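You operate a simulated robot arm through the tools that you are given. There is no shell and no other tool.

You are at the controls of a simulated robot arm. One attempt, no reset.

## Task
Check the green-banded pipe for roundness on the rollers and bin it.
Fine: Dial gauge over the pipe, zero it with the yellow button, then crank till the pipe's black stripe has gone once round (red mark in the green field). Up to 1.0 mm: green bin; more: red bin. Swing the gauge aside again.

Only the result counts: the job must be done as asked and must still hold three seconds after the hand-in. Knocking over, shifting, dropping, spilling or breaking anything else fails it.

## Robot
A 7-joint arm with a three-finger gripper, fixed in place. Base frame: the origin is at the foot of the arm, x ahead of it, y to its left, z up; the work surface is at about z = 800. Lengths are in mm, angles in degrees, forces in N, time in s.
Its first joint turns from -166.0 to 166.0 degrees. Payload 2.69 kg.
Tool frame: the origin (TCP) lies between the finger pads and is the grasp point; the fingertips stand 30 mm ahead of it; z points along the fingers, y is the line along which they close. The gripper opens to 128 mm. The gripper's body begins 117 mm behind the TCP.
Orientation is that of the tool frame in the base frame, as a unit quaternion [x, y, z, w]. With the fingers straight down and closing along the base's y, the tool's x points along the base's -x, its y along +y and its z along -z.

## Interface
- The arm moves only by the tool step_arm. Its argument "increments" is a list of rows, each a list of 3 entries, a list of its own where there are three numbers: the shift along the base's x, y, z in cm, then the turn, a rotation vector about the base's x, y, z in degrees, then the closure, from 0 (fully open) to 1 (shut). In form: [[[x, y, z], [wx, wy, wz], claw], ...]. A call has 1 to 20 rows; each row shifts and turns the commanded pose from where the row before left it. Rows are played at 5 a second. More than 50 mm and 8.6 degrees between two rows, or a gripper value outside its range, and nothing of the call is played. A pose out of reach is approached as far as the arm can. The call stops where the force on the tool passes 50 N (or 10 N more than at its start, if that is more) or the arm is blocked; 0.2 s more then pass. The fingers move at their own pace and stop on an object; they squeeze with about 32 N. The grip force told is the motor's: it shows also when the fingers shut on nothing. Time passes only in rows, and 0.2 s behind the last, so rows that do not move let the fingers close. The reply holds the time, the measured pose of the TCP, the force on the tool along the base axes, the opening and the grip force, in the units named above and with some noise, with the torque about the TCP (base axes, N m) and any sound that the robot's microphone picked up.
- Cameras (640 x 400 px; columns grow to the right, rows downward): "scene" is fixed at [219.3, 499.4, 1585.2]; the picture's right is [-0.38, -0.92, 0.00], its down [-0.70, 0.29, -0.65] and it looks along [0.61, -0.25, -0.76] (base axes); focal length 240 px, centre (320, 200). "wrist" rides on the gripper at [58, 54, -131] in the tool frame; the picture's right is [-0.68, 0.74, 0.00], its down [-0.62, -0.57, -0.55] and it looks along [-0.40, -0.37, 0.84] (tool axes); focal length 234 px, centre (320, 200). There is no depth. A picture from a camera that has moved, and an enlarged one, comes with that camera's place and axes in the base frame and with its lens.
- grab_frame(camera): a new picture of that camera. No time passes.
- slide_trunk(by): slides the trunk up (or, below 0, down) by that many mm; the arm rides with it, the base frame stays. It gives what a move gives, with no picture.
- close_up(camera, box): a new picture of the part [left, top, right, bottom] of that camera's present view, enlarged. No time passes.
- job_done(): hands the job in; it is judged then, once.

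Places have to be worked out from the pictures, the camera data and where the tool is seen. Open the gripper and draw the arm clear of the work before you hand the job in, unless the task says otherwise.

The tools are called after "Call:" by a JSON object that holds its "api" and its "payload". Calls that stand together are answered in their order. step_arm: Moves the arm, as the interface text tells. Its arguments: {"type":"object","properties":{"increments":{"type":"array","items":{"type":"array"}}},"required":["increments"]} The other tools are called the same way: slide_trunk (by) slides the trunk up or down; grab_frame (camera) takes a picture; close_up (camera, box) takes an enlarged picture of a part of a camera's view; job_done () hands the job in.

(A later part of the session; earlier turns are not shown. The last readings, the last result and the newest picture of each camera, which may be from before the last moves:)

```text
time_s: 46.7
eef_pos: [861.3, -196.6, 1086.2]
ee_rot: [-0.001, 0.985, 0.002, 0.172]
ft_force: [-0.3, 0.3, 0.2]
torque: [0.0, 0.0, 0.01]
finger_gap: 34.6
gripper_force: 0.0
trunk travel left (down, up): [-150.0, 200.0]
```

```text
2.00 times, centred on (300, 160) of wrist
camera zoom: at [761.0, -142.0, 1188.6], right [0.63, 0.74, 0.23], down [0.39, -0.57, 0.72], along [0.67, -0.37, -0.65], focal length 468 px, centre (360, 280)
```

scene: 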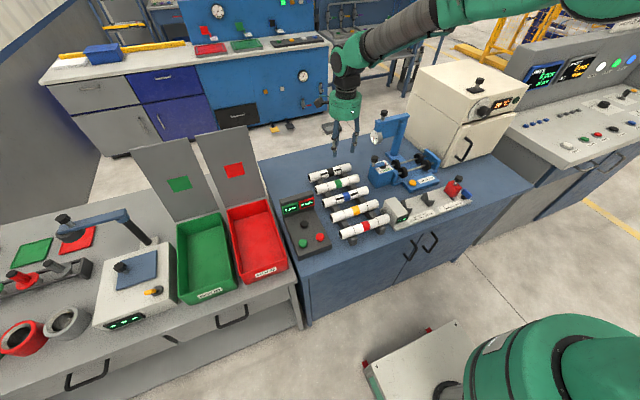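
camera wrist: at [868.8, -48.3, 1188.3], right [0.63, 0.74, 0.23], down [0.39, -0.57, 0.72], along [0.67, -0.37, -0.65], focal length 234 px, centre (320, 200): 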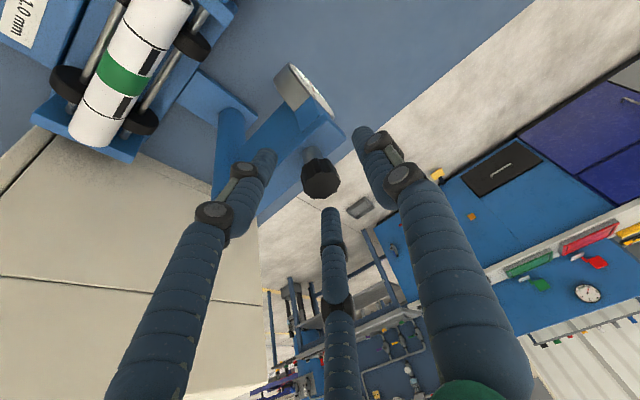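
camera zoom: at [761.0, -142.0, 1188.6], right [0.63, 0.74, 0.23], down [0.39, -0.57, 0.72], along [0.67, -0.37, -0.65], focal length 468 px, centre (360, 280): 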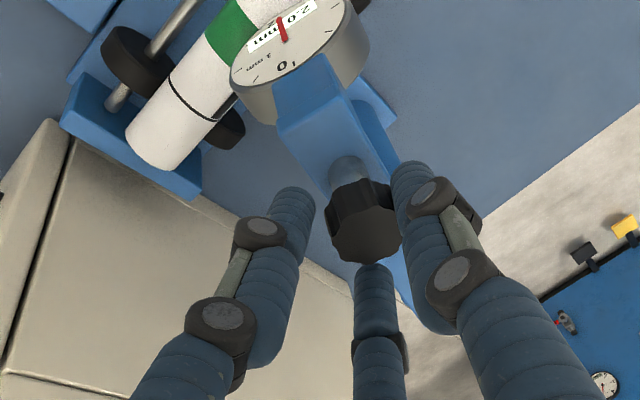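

Almost over the pipe; still reading 2.0 mm. I push on the last bit in -y.

Call:
{"api": "step_arm", "payload": {"increments": [[[-0.07, -0.6, 0], [0, 0, 0], 0.73], [[-0.03, -0.6, 0], [0, 0, 0], 0.73], [[0, 0, 0], [0, 0, 0], 0.73]]}}

Call:
{"api": "close_up", "payload": {"camera": "scene", "box": [360, 90, 450, 180]}}

Call:
{"api": "close_up", "payload": {"camera": "wrist", "box": [200, 60, 400, 260]}}

```text
time_s: 47.5
eef_pos: [860.1, -209.2, 1086.1]
ee_rot: [-0.001, 0.985, 0.003, 0.173]
ft_force: [-0.7, 0.8, 0.7]
torque: [0.0, 0.0, 0.03]
finger_gap: 35.0
gripper_force: 0.0
trunk travel left (down, up): [-150.0, 200.0]
```

```text
4.44 times, centred on (405, 135) of scene
camera zoom: at [219.3, 499.4, 1585.2], right [-0.38, -0.92, 0.0], down [-0.7, 0.29, -0.65], along [0.61, -0.25, -0.76], focal length 1066 px, centre (-58, 489)
```

zoom: 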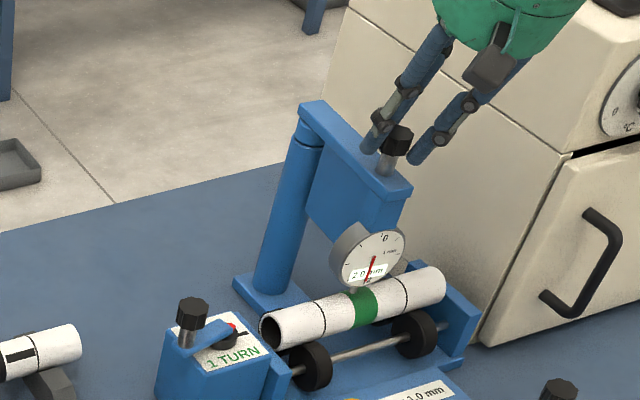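

```text
2.00 times, centred on (300, 160) of wrist
camera zoom: at [759.8, -154.2, 1188.4], right [0.64, 0.74, 0.23], down [0.39, -0.57, 0.72], along [0.67, -0.37, -0.65], focal length 468 px, centre (360, 280)
```

zoom: 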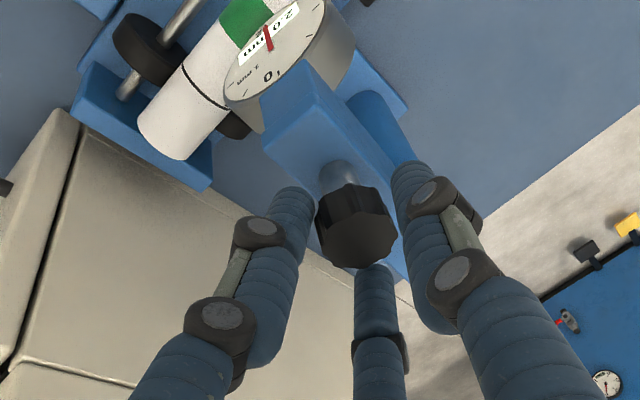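

The gauge now stands above the green band. I zoom in on the dial to see whether it has engaged.

Call:
{"api": "close_up", "payload": {"camera": "scene", "box": [395, 130, 435, 165]}}

Call:
{"api": "close_up", "payload": {"camera": "wrist", "box": [260, 40, 360, 140]}}

```text
11.43 times, centred on (415, 148) of scene
camera zoom: at [219.3, 499.4, 1585.2], right [-0.38, -0.92, 0.0], down [-0.7, 0.29, -0.65], along [0.61, -0.25, -0.76], focal length 2740 px, centre (-766, 800)
```

zoom: 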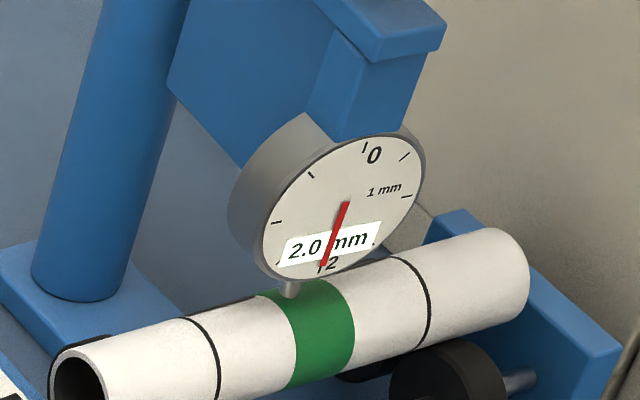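

```text
4.00 times, centred on (310, 90) of wrist
camera zoom: at [759.8, -154.2, 1188.4], right [0.64, 0.74, 0.23], down [0.39, -0.57, 0.72], along [0.67, -0.37, -0.65], focal length 937 px, centre (360, 640)
```

zoom: 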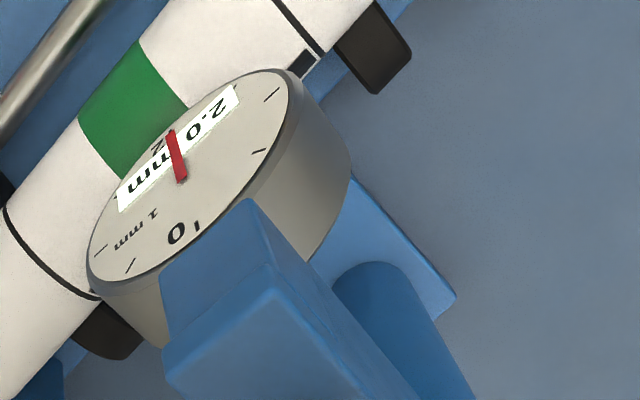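

The dial still shows 2.0 mm (needle at the end of its scale) with the plunger on the green band. I push a few millimetres further to find whether there is an end stop.

Call:
{"api": "step_arm", "payload": {"increments": [[[0, -0.3, 0], [0, 0, 0], 0.73], [[0, -0.3, 0], [0, 0, 0], 0.73], [[0, 0, 0], [0, 0, 0], 0.73]]}}

Call:
{"api": "close_up", "payload": {"camera": "scene", "box": [385, 110, 445, 170]}}

Call:
{"api": "close_up", "payload": {"camera": "wrist", "box": [240, 40, 360, 160]}}

```text
time_s: 48.3
eef_pos: [859.5, -212.6, 1087.3]
ee_rot: [0.0, 0.985, 0.001, 0.172]
ft_force: [-0.4, -1.1, -0.6]
torque: [-0.05, 0.0, 0.0]
finger_gap: 35.3
gripper_force: 0.2
trunk travel left (down, up): [-150.0, 200.0]
```

```text
6.67 times, centred on (415, 140) of scene
camera zoom: at [219.3, 499.4, 1585.2], right [-0.38, -0.92, 0.0], down [-0.7, 0.29, -0.65], along [0.61, -0.25, -0.76], focal length 1599 px, centre (-313, 600)
```

zoom: 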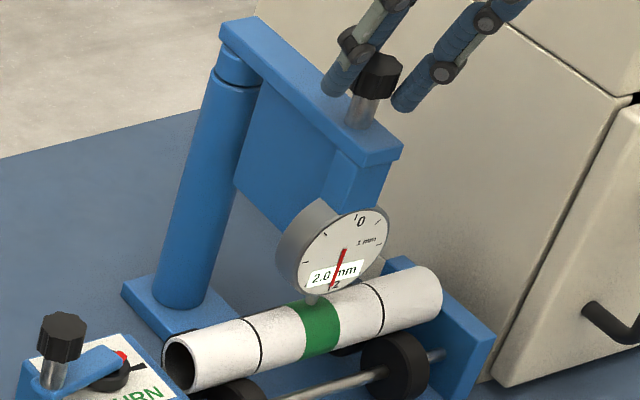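

```text
3.33 times, centred on (300, 100) of wrist
camera zoom: at [759.8, -160.2, 1188.5], right [0.63, 0.74, 0.23], down [0.39, -0.57, 0.72], along [0.67, -0.37, -0.65], focal length 781 px, centre (387, 533)
```

zoom: 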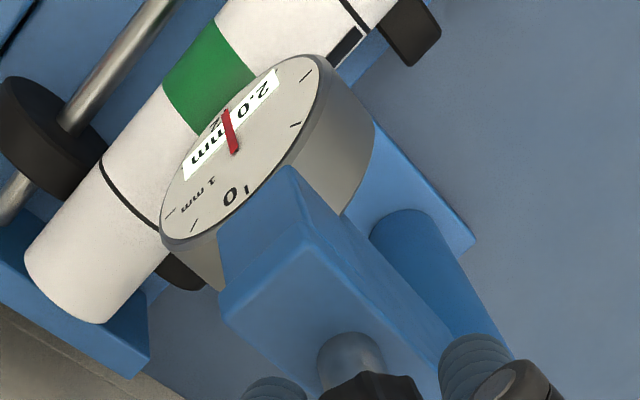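

The arm seems about 4° short of perpendicular to the pipe. I push a little more while watching the force for an end stop.

Call:
{"api": "step_arm", "payload": {"increments": [[[0, -0.3, 0], [0, 0, 0], 0.73], [[0, -0.3, 0], [0, 0, 0], 0.73], [[0, 0, 0], [0, 0, 0], 0.73]]}}

Call:
{"api": "close_up", "payload": {"camera": "scene", "box": [385, 110, 445, 170]}}

```text
time_s: 49.1
eef_pos: [859.5, -219.7, 1086.6]
ee_rot: [0.0, 0.985, 0.002, 0.173]
ft_force: [0.5, 0.8, 0.5]
torque: [0.02, 0.02, -0.03]
finger_gap: 34.8
gripper_force: 0.0
trunk travel left (down, up): [-150.0, 200.0]
```

```text
6.67 times, centred on (415, 140) of scene
camera zoom: at [219.3, 499.4, 1585.2], right [-0.38, -0.92, 0.0], down [-0.7, 0.29, -0.65], along [0.61, -0.25, -0.76], focal length 1599 px, centre (-313, 600)
```

zoom: 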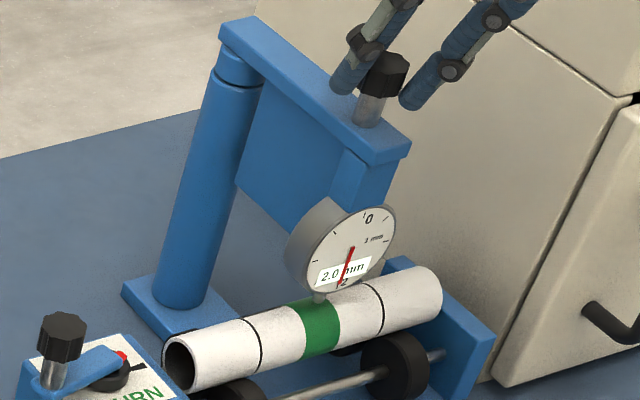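

The plunger now stands over the middle of the green band with the arm nearly perpendicular; no hard stop was felt. I open the fingers, withdraw upward along the tool axis and look again.

Call:
{"api": "step_arm", "payload": {"increments": [[[0, 0, 0], [0, 0, 0], 0.55], [[0, 0, 0], [0, 0, 0], 0.5], [[-0.51, 0, 1.41], [0, 0, 0], 0.5], [[-0.86, 0, 2.35], [0, 0, 0], 0.5], [[-1.03, 0, 2.82], [0, 0, 0], 0.5], [[-1.5, 1.0, 2.82], [0, 0, 0], 0.5], [[-2.0, 2.0, 2.0], [0, 0, 0], 0.3], [[-2.0, 2.0, 2.0], [0, 0, 0], 0.1], [[0, 0, 0], [0, 0, 0], 0.0]]}}

Call:
{"api": "close_up", "payload": {"camera": "scene", "box": [385, 110, 445, 170]}}

Call:
{"api": "grab_frame", "payload": {"camera": "wrist"}}

```text
time_s: 51.1
eef_pos: [780.4, -169.6, 1220.4]
ee_rot: [0.0, 0.985, 0.001, 0.172]
ft_force: [0.3, 0.2, 1.0]
torque: [-0.03, -0.04, 0.0]
finger_gap: 128.0
gripper_force: 0.1
trunk travel left (down, up): [-150.0, 200.0]
```

```text
6.67 times, centred on (415, 140) of scene
camera zoom: at [219.3, 499.4, 1585.2], right [-0.38, -0.92, 0.0], down [-0.7, 0.29, -0.65], along [0.61, -0.25, -0.76], focal length 1599 px, centre (-313, 600)
```

zoom: 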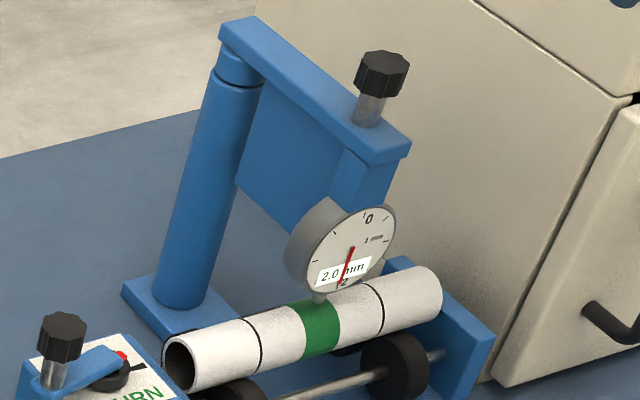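

```text
taken
camera wrist: at [680.3, -115.6, 1323.1], right [0.63, 0.74, 0.23], down [0.39, -0.57, 0.72], along [0.67, -0.37, -0.65], focal length 234 px, centre (320, 200)
```

wrist: 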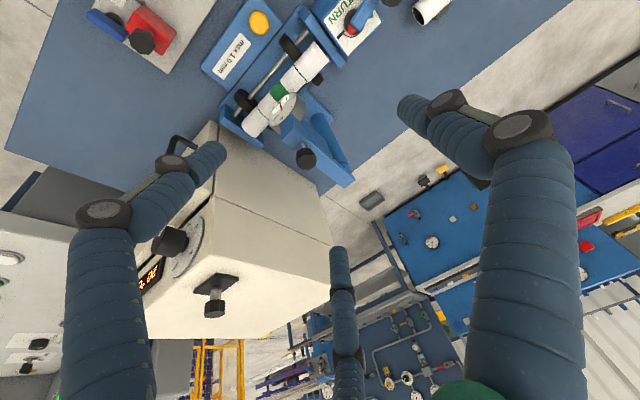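

I zoom in on the gauge arm from the wrist camera to judge its angle relative to the pipe and the plunger position.

Call:
{"api": "close_up", "payload": {"camera": "wrist", "box": [210, 40, 370, 200]}}

Call:
{"api": "close_up", "payload": {"camera": "scene", "box": [400, 140, 430, 165]}}

Call:
{"api": "close_up", "payload": {"camera": "wrist", "box": [300, 0, 400, 70]}}

```text
2.50 times, centred on (290, 120) of wrist
camera zoom: at [680.3, -115.6, 1323.1], right [0.63, 0.74, 0.23], down [0.39, -0.57, 0.72], along [0.67, -0.37, -0.65], focal length 585 px, centre (395, 400)
```

zoom: 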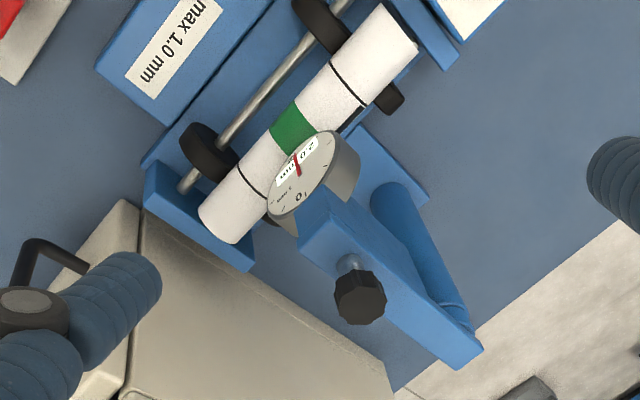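

```text
16.00 times, centred on (415, 152) of scene
camera zoom: at [219.3, 499.4, 1585.2], right [-0.38, -0.92, 0.0], down [-0.7, 0.29, -0.65], along [0.61, -0.25, -0.76], focal length 3837 px, centre (-1200, 960)
```

zoom: 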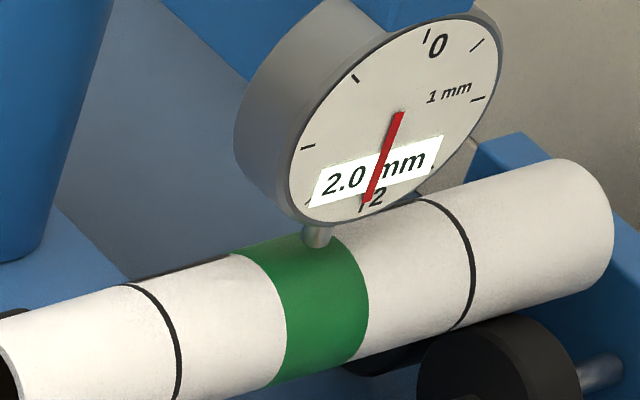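

```text
5.71 times, centred on (350, 35) of wrist
camera zoom: at [680.3, -115.6, 1323.1], right [0.63, 0.74, 0.23], down [0.39, -0.57, 0.72], along [0.67, -0.37, -0.65], focal length 1338 px, centre (149, 1143)
```

zoom: 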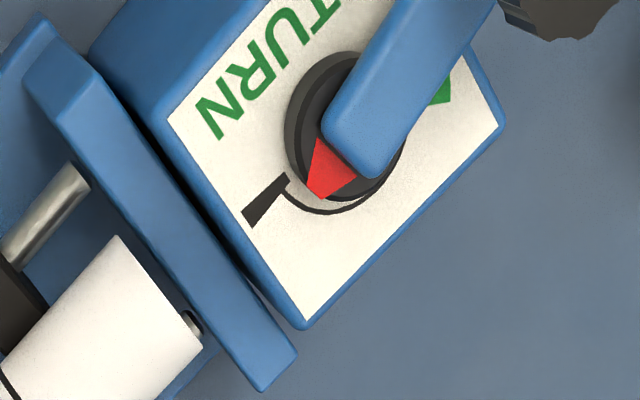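

The plunger rests on the top of the green band; the gauge is in place. The drawn arc on the crank label runs from the black tick counter-clockwise (seen from above) toward a green patch under the crank arm. Now I close the fingers and go above the yellow button at about (757, -166, 832).

Call:
{"api": "step_arm", "payload": {"increments": [[[-0.48, 0.05, -4.0], [0, 0, 0], 0.5], [[-0.48, 0.05, -4.0], [0, 0, 0], 1.0], [[-0.48, 0.05, -4.0], [0, 0, 0], 1.0], [[-0.48, 0.05, -4.0], [0, 0, 0], 1.0], [[-0.48, 0.05, -4.0], [0, 0, 0], 1.0], [[-0.48, 0.05, -4.0], [0, 0, 0], 1.0], [[-0.48, 0.05, -3.5], [0, 0, 0], 1.0], [[0, 0, 0], [0, 0, 0], 1.0]]}}

Call:
{"api": "grab_frame", "payload": {"camera": "wrist"}}

Call:
{"api": "close_up", "payload": {"camera": "scene", "box": [380, 110, 480, 210]}}

```text
time_s: 52.9
eef_pos: [749.4, -167.4, 943.9]
ee_rot: [0.0, 0.985, 0.002, 0.172]
ft_force: [-0.6, 0.0, -0.3]
torque: [0.02, 0.02, 0.0]
finger_gap: 2.0
gripper_force: 31.4
trunk travel left (down, up): [-150.0, 200.0]
```

```text
taken
camera wrist: at [648.2, -113.1, 1046.5], right [0.63, 0.74, 0.23], down [0.39, -0.57, 0.72], along [0.67, -0.37, -0.65], focal length 234 px, centre (320, 200)
```

wrist: 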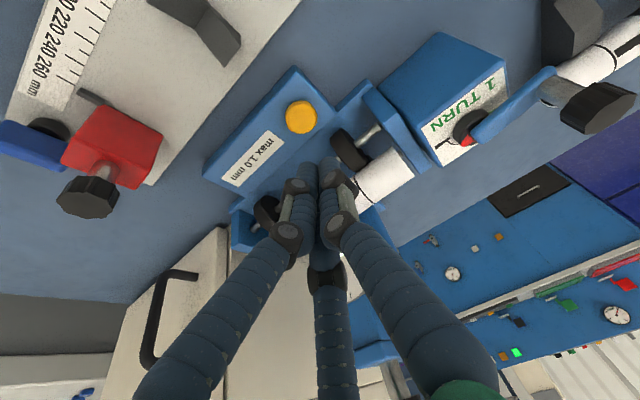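

```text
4.00 times, centred on (430, 160) of scene
camera zoom: at [219.3, 499.4, 1585.2], right [-0.38, -0.92, 0.0], down [-0.7, 0.29, -0.65], along [0.61, -0.25, -0.76], focal length 959 px, centre (-120, 360)
```

zoom: 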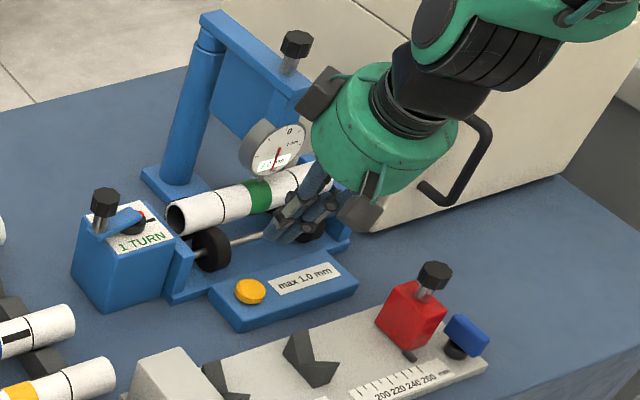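

The button is confirmed at (757.5, -166). I lower the closed fingertips to just above it.

Call:
{"api": "step_arm", "payload": {"increments": [[[-0.2, 0.15, -2.5], [0, 0, 0], 1.0], [[0, 0, -2.5], [0, 0, 0], 1.0], [[0, 0, -1.7], [0, 0, 0], 1.0], [[0, 0, 0], [0, 0, 0], 1.0]]}}

Call:
{"api": "close_up", "payload": {"camera": "wrist", "box": [240, 90, 400, 250]}}

Call:
{"api": "close_up", "payload": {"camera": "scene", "box": [390, 130, 460, 200]}}

```text
time_s: 53.9
eef_pos: [746.0, -165.5, 878.6]
ee_rot: [0.0, 0.985, 0.001, 0.172]
ft_force: [0.5, -0.4, -0.4]
torque: [-0.01, 0.0, 0.04]
finger_gap: 2.1
gripper_force: 31.5
trunk travel left (down, up): [-150.0, 200.0]
```

```text
2.50 times, centred on (320, 170) of wrist
camera zoom: at [645.5, -111.5, 980.5], right [0.63, 0.74, 0.23], down [0.39, -0.57, 0.72], along [0.67, -0.37, -0.65], focal length 585 px, centre (320, 275)
```

zoom: 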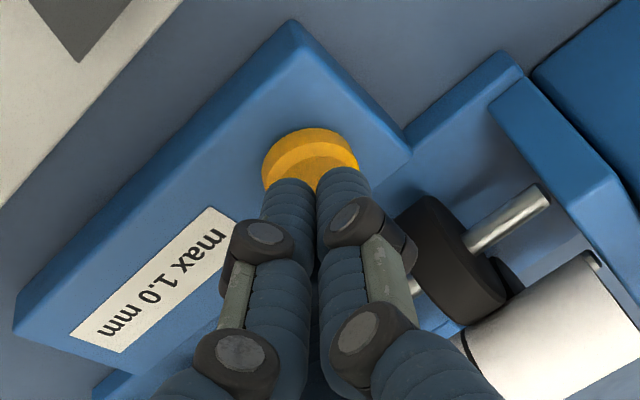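

```text
5.71 times, centred on (425, 165) of scene
camera zoom: at [219.3, 499.4, 1585.2], right [-0.38, -0.92, 0.0], down [-0.7, 0.29, -0.65], along [0.61, -0.25, -0.76], focal length 1370 px, centre (-280, 400)
```

zoom: 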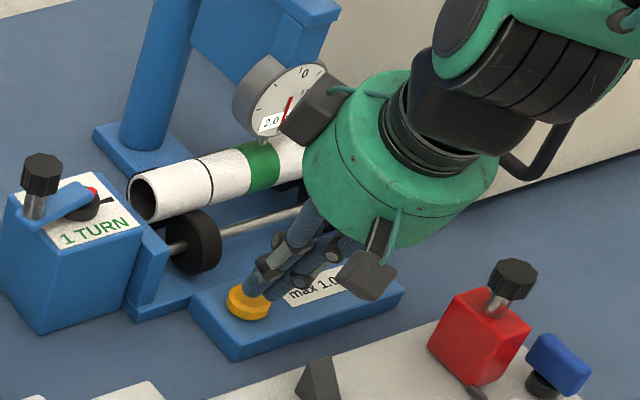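

The fingertips are right over the button. I press down in 2 mm steps until a force shows.

Call:
{"api": "step_arm", "payload": {"increments": [[[0, 0, -0.3], [0, 0, 0], 1.0], [[0, 0, -0.3], [0, 0, 0], 1.0], [[0, 0, -0.2], [0, 0, 0], 1.0], [[0, 0, 0], [0, 0, 0], 1.0]]}}

Call:
{"api": "close_up", "payload": {"camera": "scene", "box": [390, 130, 460, 200]}}

```text
time_s: 54.9
eef_pos: [744.9, -166.9, 870.7]
ee_rot: [0.0, 0.985, 0.001, 0.173]
ft_force: [0.6, -0.1, 0.3]
torque: [0.0, -0.02, -0.04]
finger_gap: 2.1
gripper_force: 31.5
trunk travel left (down, up): [-150.0, 200.0]
```

```text
5.71 times, centred on (425, 165) of scene
camera zoom: at [219.3, 499.4, 1585.2], right [-0.38, -0.92, 0.0], down [-0.7, 0.29, -0.65], along [0.61, -0.25, -0.76], focal length 1370 px, centre (-280, 400)
```

zoom: 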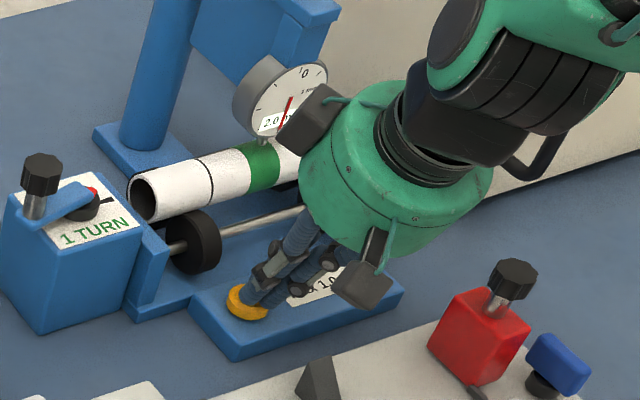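

No force yet; I keep pressing in small steps.

Call:
{"api": "step_arm", "payload": {"increments": [[[0, 0, -0.2], [0, 0, 0], 1.0], [[0, 0, -0.2], [0, 0, 0], 1.0], [[0, 0, 0], [0, 0, 0], 1.0]]}}

Call:
{"api": "close_up", "payload": {"camera": "scene", "box": [390, 130, 460, 200]}}

```text
time_s: 55.7
eef_pos: [745.4, -165.3, 867.1]
ee_rot: [0.0, 0.985, 0.002, 0.173]
ft_force: [-0.5, -0.5, -0.2]
torque: [-0.01, 0.01, -0.03]
finger_gap: 2.2
gripper_force: 32.0
trunk travel left (down, up): [-150.0, 200.0]
```

```text
5.71 times, centred on (425, 165) of scene
camera zoom: at [219.3, 499.4, 1585.2], right [-0.38, -0.92, 0.0], down [-0.7, 0.29, -0.65], along [0.61, -0.25, -0.76], focal length 1370 px, centre (-280, 400)
```

zoom: 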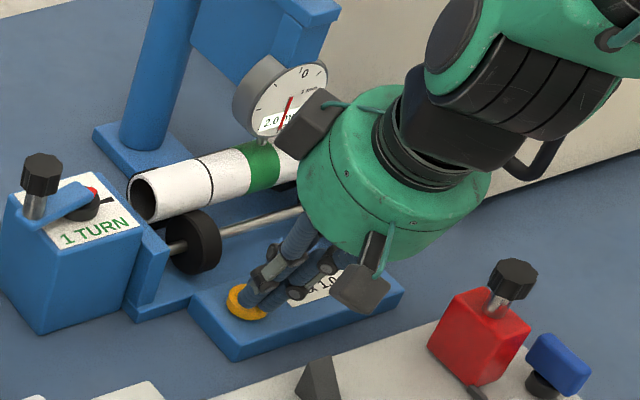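

Still no resistance; I go on by 2 mm steps.

Call:
{"api": "step_arm", "payload": {"increments": [[[0, 0, -0.2], [0, 0, 0], 1.0], [[0, 0, -0.15], [0, 0, 0], 1.0], [[0, 0, 0], [0, 0, 0], 1.0]]}}

Call:
{"api": "close_up", "payload": {"camera": "scene", "box": [390, 130, 460, 200]}}

Call:
{"api": "close_up", "payload": {"camera": "wrist", "box": [270, 90, 370, 190]}}

```text
time_s: 56.5
eef_pos: [743.9, -164.9, 862.3]
ee_rot: [-0.001, 0.985, 0.003, 0.173]
ft_force: [-1.3, 0.1, 1.3]
torque: [-0.02, 0.04, -0.03]
finger_gap: 2.1
gripper_force: 30.8
trunk travel left (down, up): [-150.0, 200.0]
```

```text
5.71 times, centred on (425, 165) of scene
camera zoom: at [219.3, 499.4, 1585.2], right [-0.38, -0.92, 0.0], down [-0.7, 0.29, -0.65], along [0.61, -0.25, -0.76], focal length 1370 px, centre (-280, 400)
```

zoom: 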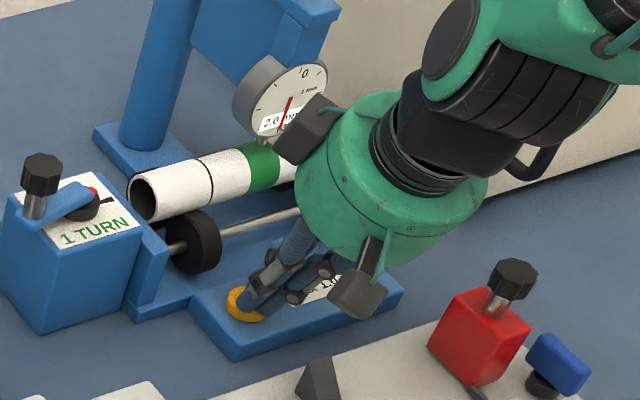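

```text
4.00 times, centred on (320, 140) of wrist
camera zoom: at [645.0, -110.9, 965.0], right [0.63, 0.74, 0.23], down [0.39, -0.57, 0.72], along [0.67, -0.37, -0.65], focal length 937 px, centre (320, 440)
```

zoom: 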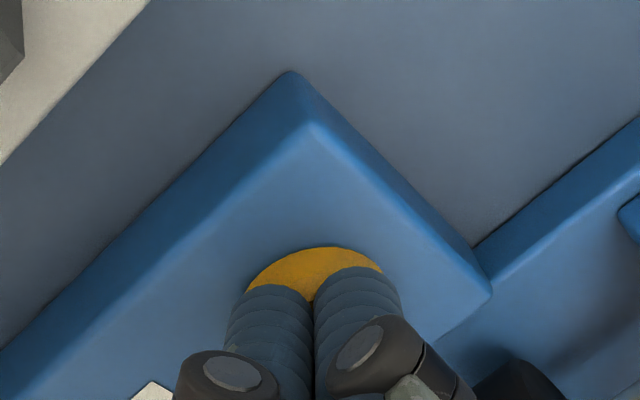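

A first small force appears and the button seems to sink. I press 3 mm more and check the dial.

Call:
{"api": "step_arm", "payload": {"increments": [[[0, 0, -0.15], [0, 0, 0], 1.0], [[0, 0, -0.15], [0, 0, 0], 1.0], [[0, 0, 0], [0, 0, 0], 1.0]]}}

Call:
{"api": "close_up", "payload": {"camera": "scene", "box": [400, 135, 440, 165]}}

```text
time_s: 57.3
eef_pos: [746.6, -166.2, 860.1]
ee_rot: [0.001, 0.985, 0.002, 0.173]
ft_force: [-2.3, 0.6, 2.6]
torque: [0.02, 0.02, 0.01]
finger_gap: 2.0
gripper_force: 31.6
trunk travel left (down, up): [-150.0, 200.0]
heard: click
```

```text
13.33 times, centred on (420, 150) of scene
camera zoom: at [219.3, 499.4, 1585.2], right [-0.38, -0.92, 0.0], down [-0.7, 0.29, -0.65], along [0.61, -0.25, -0.76], focal length 3197 px, centre (-1013, 867)
```

zoom: 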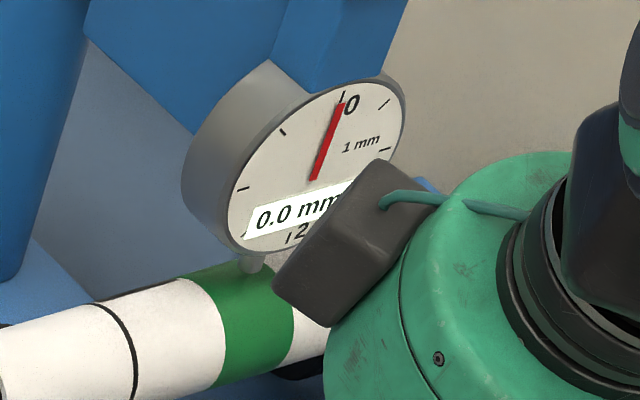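

The click sounded and the gauge reads 0.0 mm. I lift off the button and move above the crank knob for a closer look.

Call:
{"api": "step_arm", "payload": {"increments": [[[0, 0, 2.0], [0, 0, 0], 1.0], [[0, 0, 4.0], [0, 0, 0], 1.0], [[0, 0, 4.0], [0, 0, 0], 1.0], [[1.2, 2.7, 2.5], [0, 0, 0], 0.6], [[1.2, 2.7, 2.5], [0, 0, 0], 0.5], [[1.2, 2.7, 2.5], [0, 0, 0], 0.5], [[1.2, 2.7, 1.0], [0, 0, 0], 0.5], [[1.2, 2.7, 0], [0, 0, 0], 0.5], [[1.2, 2.9, 0], [0, 0, 0], 0.5], [[0, 0, 0], [0, 0, 0], 0.5]]}}

Call:
{"api": "grab_frame", "payload": {"camera": "wrist"}}

Call:
{"api": "close_up", "payload": {"camera": "scene", "box": [360, 110, 440, 190]}}

```text
time_s: 59.5
eef_pos: [818.1, -2.0, 1044.3]
ee_rot: [0.0, 0.985, 0.001, 0.173]
ft_force: [0.4, 0.8, 0.5]
torque: [-0.03, 0.01, -0.02]
finger_gap: 64.1
gripper_force: 0.0
trunk travel left (down, up): [-150.0, 200.0]
```

```text
taken
camera wrist: at [717.4, 53.0, 1147.2], right [0.63, 0.74, 0.23], down [0.39, -0.57, 0.72], along [0.67, -0.37, -0.65], focal length 234 px, centre (320, 200)
```

wrist: 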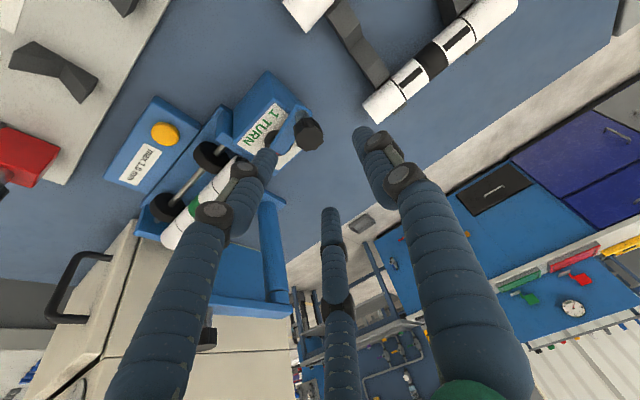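

```text
5.00 times, centred on (400, 150) of scene
camera zoom: at [219.3, 499.4, 1585.2], right [-0.38, -0.92, 0.0], down [-0.7, 0.29, -0.65], along [0.61, -0.25, -0.76], focal length 1199 px, centre (-80, 450)
```

zoom: 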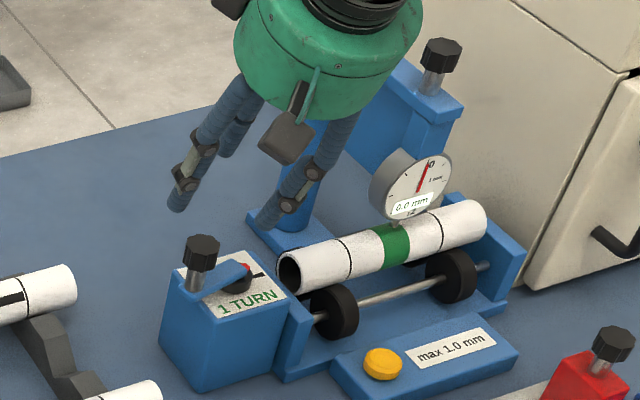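

The estimates for the crank knob differ slightly between cameras ((838…850), -3, 945). I move closer along the tool axis to refine it as I did for the gauge knob.

Call:
{"api": "step_arm", "payload": {"increments": [[[0.35, -0.05, -2.6], [0, 0, 0], 0.5], [[0.35, -0.05, -2.6], [0, 0, 0], 0.5], [[0, 0, 0], [0, 0, 0], 0.5]]}}

Call:
{"api": "grab_frame", "payload": {"camera": "wrist"}}

Call:
{"api": "close_up", "payload": {"camera": "wrist", "box": [220, 80, 380, 240]}}

Call:
{"api": "close_up", "payload": {"camera": "scene", "box": [350, 120, 410, 180]}}

```text
time_s: 60.3
eef_pos: [824.7, -3.5, 992.3]
ee_rot: [-0.001, 0.985, 0.002, 0.173]
ft_force: [0.5, 0.3, -0.2]
torque: [-0.04, 0.0, 0.03]
finger_gap: 64.0
gripper_force: 0.1
trunk travel left (down, up): [-150.0, 200.0]
```

```text
taken
camera wrist: at [723.9, 52.0, 1094.7], right [0.64, 0.74, 0.23], down [0.39, -0.57, 0.72], along [0.66, -0.37, -0.65], focal length 234 px, centre (320, 200)
```

wrist: 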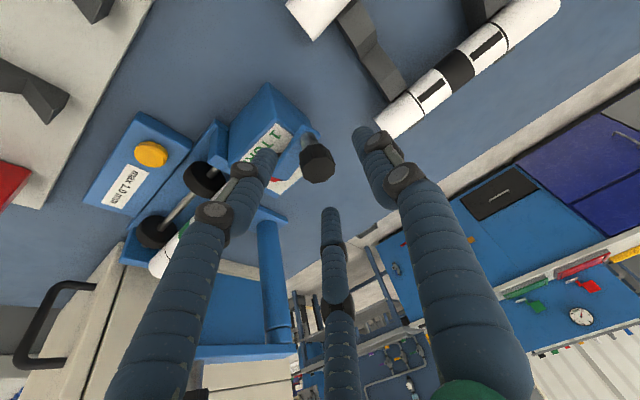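

```text
2.50 times, centred on (300, 160) of wrist
camera zoom: at [723.9, 52.0, 1094.7], right [0.64, 0.74, 0.23], down [0.39, -0.57, 0.72], along [0.66, -0.37, -0.65], focal length 585 px, centre (370, 300)
```

zoom: 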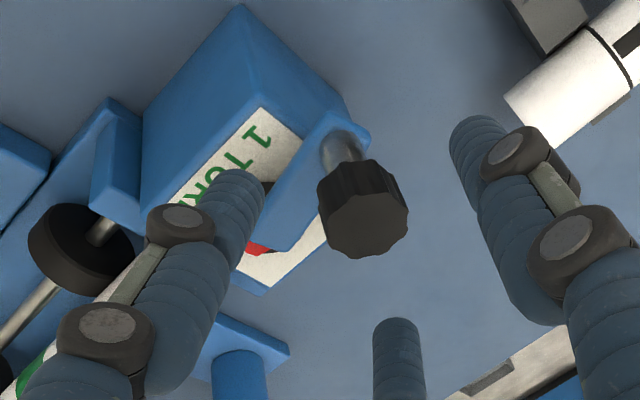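

```text
6.67 times, centred on (380, 150) of scene
camera zoom: at [219.3, 499.4, 1585.2], right [-0.38, -0.92, 0.0], down [-0.7, 0.29, -0.65], along [0.61, -0.25, -0.76], focal length 1599 px, centre (-80, 533)
```

zoom: 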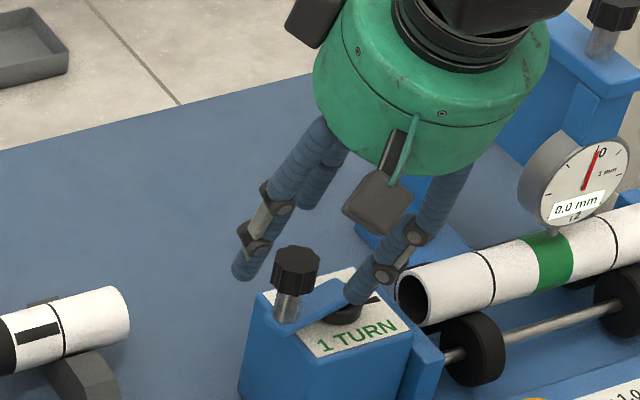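

Triangulating the close views gives the crank knob at about (837, -2.5, 951), pivot near (850, -55). I advance along the tool axis so the open fingers surround the knob.

Call:
{"api": "step_arm", "payload": {"increments": [[[0.1, 0.05, -1.0], [0, 0, 0], 0.5], [[0.35, 0.05, -1.0], [0, 0, 0], 0.5], [[0.35, 0.0, -0.9], [0, 0, 0], 0.5], [[0, 0, 0], [0, 0, 0], 0.5]]}}

Call:
{"api": "close_up", "payload": {"camera": "wrist", "box": [240, 100, 400, 260]}}

Call:
{"api": "close_up", "payload": {"camera": "scene", "box": [350, 120, 410, 180]}}

```text
time_s: 61.3
eef_pos: [832.0, -0.7, 963.2]
ee_rot: [0.0, 0.985, 0.001, 0.173]
ft_force: [0.0, -0.1, 0.9]
torque: [0.03, 0.0, 0.01]
finger_gap: 63.8
gripper_force: 0.1
trunk travel left (down, up): [-150.0, 200.0]
```

```text
2.50 times, centred on (320, 180) of wrist
camera zoom: at [732.2, 53.3, 1066.1], right [0.63, 0.74, 0.23], down [0.39, -0.57, 0.72], along [0.67, -0.37, -0.65], focal length 585 px, centre (320, 250)
```

zoom: 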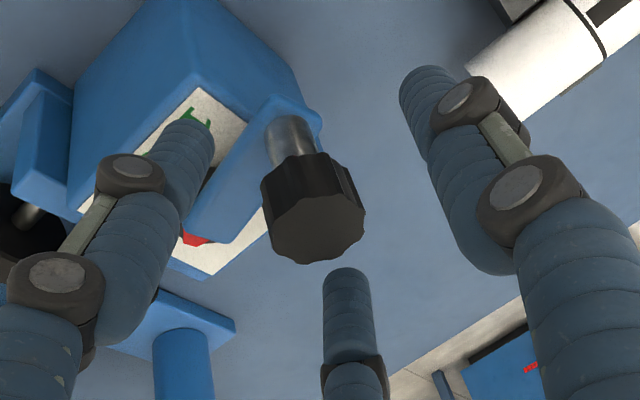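

```text
6.67 times, centred on (380, 150) of scene
camera zoom: at [219.3, 499.4, 1585.2], right [-0.38, -0.92, 0.0], down [-0.7, 0.29, -0.65], along [0.61, -0.25, -0.76], focal length 1599 px, centre (-80, 533)
```

zoom: 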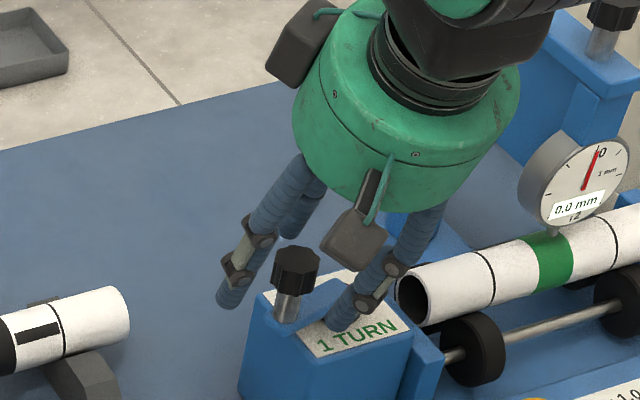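

The knob is centred between the fingers. I close to the same loose cage as for the gauge knob.

Call:
{"api": "step_arm", "payload": {"increments": [[[0, 0, 0], [0, 0, 0], 0.62], [[0, 0, 0], [0, 0, 0], 0.7], [[0, 0, 0], [0, 0, 0], 0.73], [[0, 0, 0], [0, 0, 0], 0.73]]}}

Call:
{"api": "close_up", "payload": {"camera": "wrist", "box": [240, 100, 400, 260]}}

Call:
{"api": "close_up", "payload": {"camera": "scene", "box": [360, 120, 440, 190]}}

```text
time_s: 62.3
eef_pos: [832.1, -1.5, 964.7]
ee_rot: [0.0, 0.985, 0.002, 0.173]
ft_force: [0.6, -0.4, 1.1]
torque: [-0.02, -0.03, 0.02]
finger_gap: 35.6
gripper_force: 1.0
trunk travel left (down, up): [-150.0, 200.0]
```

```text
2.50 times, centred on (320, 180) of wrist
camera zoom: at [732.0, 53.3, 1066.4], right [0.63, 0.74, 0.23], down [0.39, -0.57, 0.72], along [0.67, -0.37, -0.65], focal length 585 px, centre (320, 250)
```

zoom: 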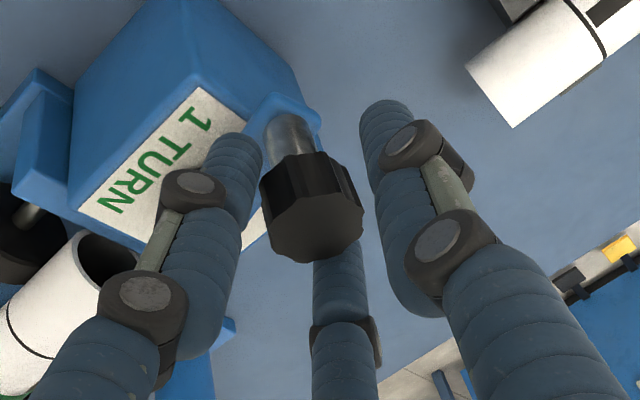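

```text
5.71 times, centred on (400, 155) of scene
camera zoom: at [219.3, 499.4, 1585.2], right [-0.38, -0.92, 0.0], down [-0.7, 0.29, -0.65], along [0.61, -0.25, -0.76], focal length 1370 px, centre (-137, 457)
```

zoom: 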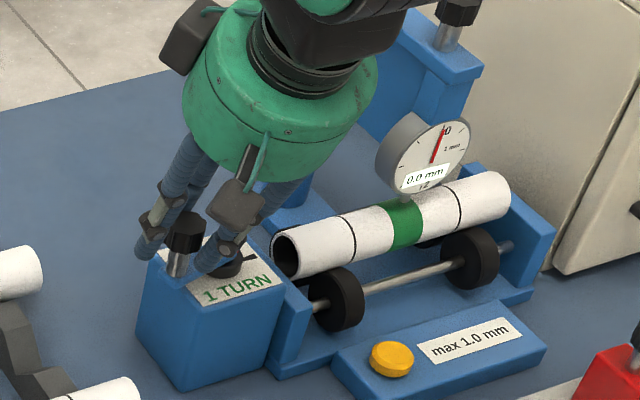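

The knob is caged. I start cranking counter-clockwise (knob toward -x) by about 16° and check that the pipe turns and what the forces are.

Call:
{"api": "step_arm", "payload": {"increments": [[[-0.36, -0.1, 0], [0, 0, 0], 0.73], [[-0.36, -0.13, 0], [0, 0, 0], 0.73], [[-0.34, -0.15, 0], [0, 0, 0], 0.73], [[-0.34, -0.18, 0], [0, 0, 0], 0.73], [[0, 0, 0], [0, 0, 0], 0.73]]}}

Call:
{"api": "close_up", "payload": {"camera": "wrist", "box": [200, 80, 400, 260]}}

Call:
{"api": "close_up", "payload": {"camera": "scene", "box": [360, 120, 440, 190]}}

```text
time_s: 63.5
eef_pos: [819.4, -6.5, 964.1]
ee_rot: [0.0, 0.985, 0.002, 0.173]
ft_force: [0.8, -0.9, 1.3]
torque: [-0.01, -0.02, 0.01]
finger_gap: 35.9
gripper_force: 1.2
trunk travel left (down, up): [-150.0, 200.0]
```

```text
2.22 times, centred on (300, 170) of wrist
camera zoom: at [718.3, 47.6, 1066.0], right [0.63, 0.74, 0.23], down [0.39, -0.57, 0.72], along [0.67, -0.37, -0.65], focal length 520 px, centre (364, 267)
```

zoom: 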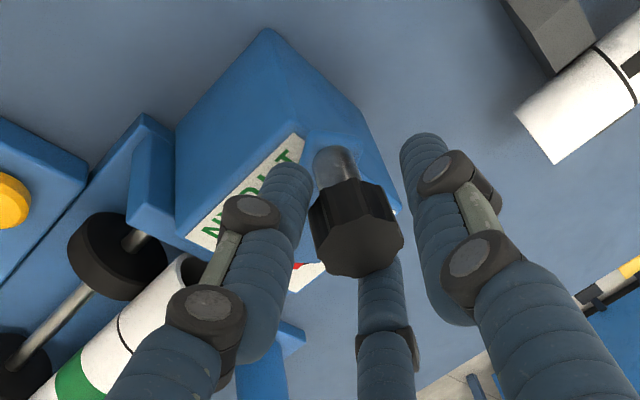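

```text
5.71 times, centred on (400, 155) of scene
camera zoom: at [219.3, 499.4, 1585.2], right [-0.38, -0.92, 0.0], down [-0.7, 0.29, -0.65], along [0.61, -0.25, -0.76], focal length 1370 px, centre (-137, 457)
```

zoom: 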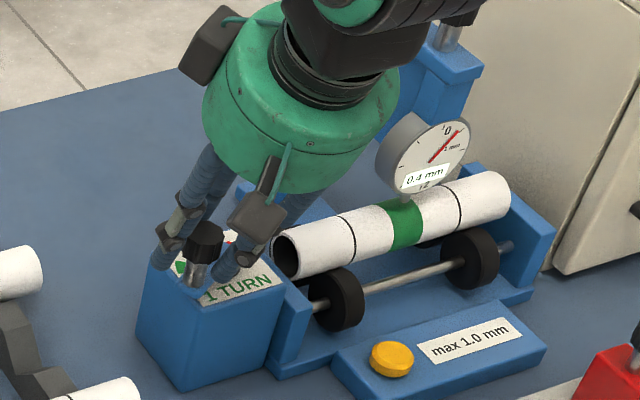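

The crank turns and the gauge has moved to 0.4 mm. I go on in small arcs, reading the dial each time.

Call:
{"api": "step_arm", "payload": {"increments": [[[-0.32, -0.2, 0], [0, 0, 0], 0.73], [[-0.31, -0.22, 0], [0, 0, 0], 0.73], [[0, 0, 0], [0, 0, 0], 0.73]]}}

Call:
{"api": "close_up", "payload": {"camera": "scene", "box": [360, 120, 440, 190]}}

Call:
{"api": "close_up", "payload": {"camera": "scene", "box": [370, 145, 405, 175]}}

```text
time_s: 64.3
eef_pos: [812.0, -11.3, 963.3]
ee_rot: [0.0, 0.985, 0.002, 0.172]
ft_force: [0.0, -1.2, 0.0]
torque: [-0.06, 0.02, -0.04]
finger_gap: 35.9
gripper_force: 1.3
trunk travel left (down, up): [-150.0, 200.0]
```

```text
5.71 times, centred on (400, 155) of scene
camera zoom: at [219.3, 499.4, 1585.2], right [-0.38, -0.92, 0.0], down [-0.7, 0.29, -0.65], along [0.61, -0.25, -0.76], focal length 1370 px, centre (-137, 457)
```

zoom: 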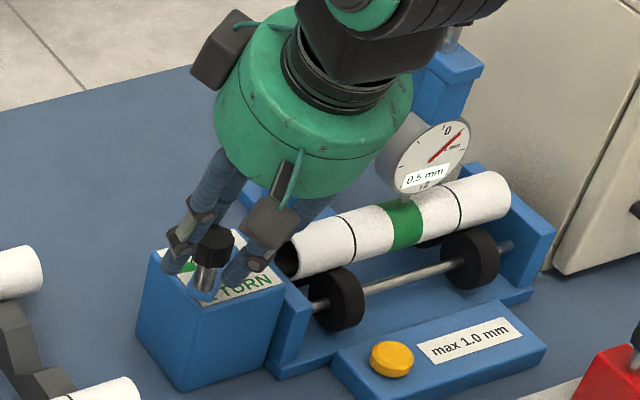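

```text
13.33 times, centred on (388, 160) of scene
camera zoom: at [219.3, 499.4, 1585.2], right [-0.38, -0.92, 0.0], down [-0.7, 0.29, -0.65], along [0.61, -0.25, -0.76], focal length 3197 px, centre (-580, 733)
```

zoom: 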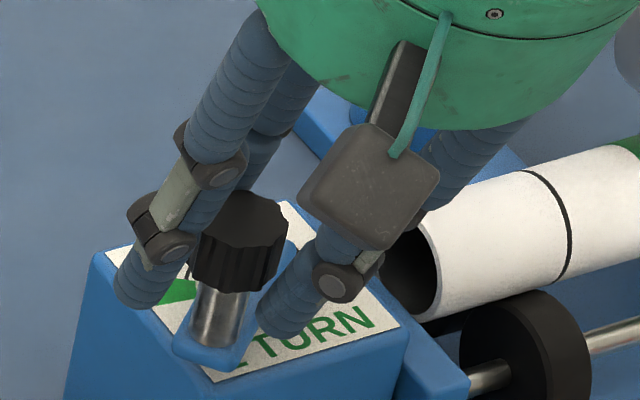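

It reads 0.5 mm now. I continue the arc.

Call:
{"api": "step_arm", "payload": {"increments": [[[-0.29, -0.24, 0], [0, 0, 0], 0.73], [[-0.27, -0.26, 0], [0, 0, 0], 0.73], [[0, 0, 0], [0, 0, 0], 0.73]]}}

Call:
{"api": "close_up", "payload": {"camera": "scene", "box": [360, 120, 440, 190]}}

```text
time_s: 65.1
eef_pos: [805.8, -16.1, 964.0]
ee_rot: [0.0, 0.985, 0.002, 0.173]
ft_force: [1.1, -1.1, 0.6]
torque: [0.01, -0.04, 0.01]
finger_gap: 35.6
gripper_force: 1.0
trunk travel left (down, up): [-150.0, 200.0]
```

```text
5.71 times, centred on (400, 155) of scene
camera zoom: at [219.3, 499.4, 1585.2], right [-0.38, -0.92, 0.0], down [-0.7, 0.29, -0.65], along [0.61, -0.25, -0.76], focal length 1370 px, centre (-137, 457)
```

zoom: 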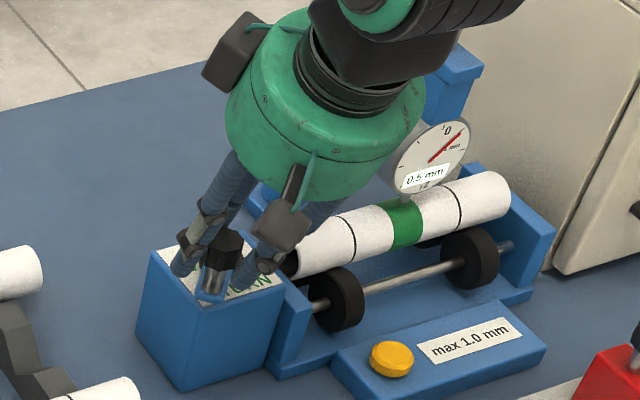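

Still 0.5 mm. I continue.

Call:
{"api": "step_arm", "payload": {"increments": [[[-0.25, -0.28, 0], [0, 0, 0], 0.73], [[-0.23, -0.3, 0], [0, 0, 0], 0.73], [[0, 0, 0], [0, 0, 0], 0.73]]}}

Call:
{"api": "close_up", "payload": {"camera": "scene", "box": [360, 120, 440, 190]}}

Call:
{"api": "close_up", "payload": {"camera": "scene", "box": [405, 135, 435, 160]}}

```text
time_s: 65.9
eef_pos: [802.6, -22.6, 963.5]
ee_rot: [0.0, 0.985, 0.001, 0.172]
ft_force: [1.3, -1.5, 0.8]
torque: [0.0, -0.01, 0.02]
finger_gap: 36.0
gripper_force: 0.9
trunk travel left (down, up): [-150.0, 200.0]
```

```text
5.71 times, centred on (400, 155) of scene
camera zoom: at [219.3, 499.4, 1585.2], right [-0.38, -0.92, 0.0], down [-0.7, 0.29, -0.65], along [0.61, -0.25, -0.76], focal length 1370 px, centre (-137, 457)
```

zoom: 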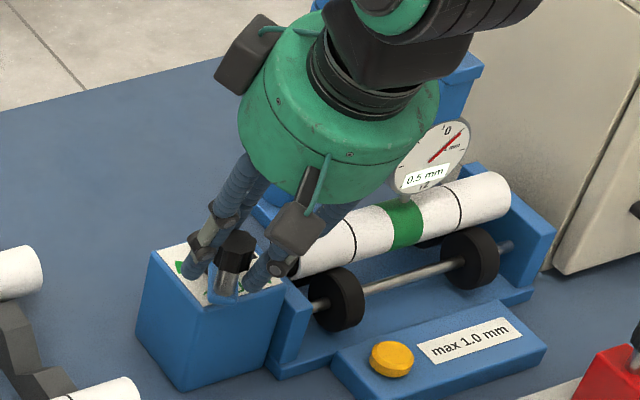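

```text
16.00 times, centred on (420, 148) of scene
camera zoom: at [219.3, 499.4, 1585.2], right [-0.38, -0.92, 0.0], down [-0.7, 0.29, -0.65], along [0.61, -0.25, -0.76], focal length 3837 px, centre (-1280, 1040)
```

zoom: 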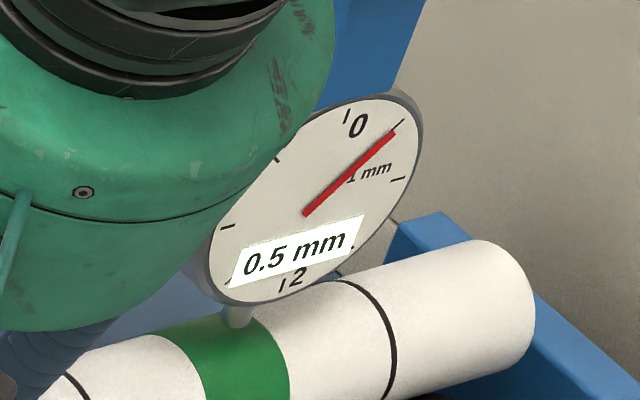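

Still 0.5 mm. I continue around, through the -x side of the circle.

Call:
{"api": "step_arm", "payload": {"increments": [[[-0.21, -0.31, 0], [0, 0, 0], 0.73], [[-0.19, -0.33, 0], [0, 0, 0], 0.73], [[-0.17, -0.34, 0], [0, 0, 0], 0.73], [[-0.14, -0.35, 0], [0, 0, 0], 0.73], [[0, 0, 0], [0, 0, 0], 0.73]]}}

Call:
{"api": "close_up", "payload": {"camera": "scene", "box": [360, 120, 440, 190]}}

Call:
{"api": "close_up", "payload": {"camera": "wrist", "box": [200, 60, 400, 260]}}

```text
time_s: 67.1
eef_pos: [794.5, -35.0, 963.1]
ee_rot: [0.0, 0.985, 0.002, 0.172]
ft_force: [5.2, -0.6, 3.3]
torque: [0.01, -0.13, 0.08]
finger_gap: 38.4
gripper_force: 3.4
trunk travel left (down, up): [-150.0, 200.0]
```

```text
5.71 times, centred on (400, 155) of scene
camera zoom: at [219.3, 499.4, 1585.2], right [-0.38, -0.92, 0.0], down [-0.7, 0.29, -0.65], along [0.61, -0.25, -0.76], focal length 1370 px, centre (-137, 457)
```

zoom: 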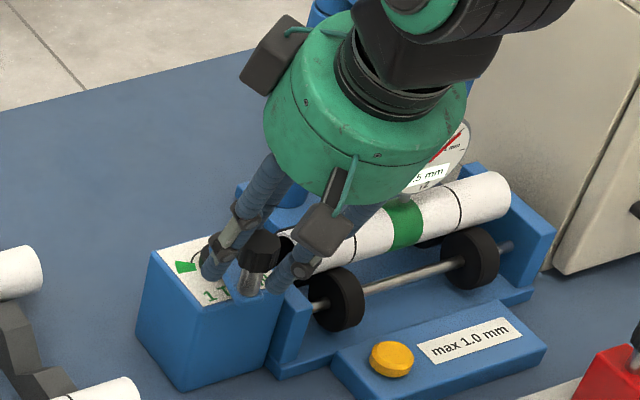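

```text
2.00 times, centred on (300, 160) of wrist
camera zoom: at [694.6, 18.9, 1066.1], right [0.63, 0.74, 0.23], down [0.39, -0.57, 0.72], along [0.67, -0.37, -0.65], focal length 468 px, centre (360, 280)
```

zoom: 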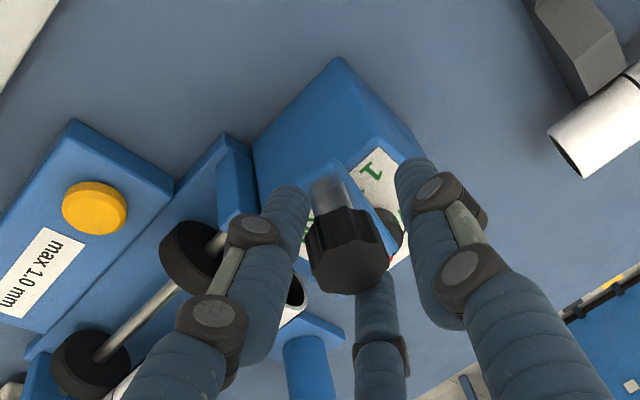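

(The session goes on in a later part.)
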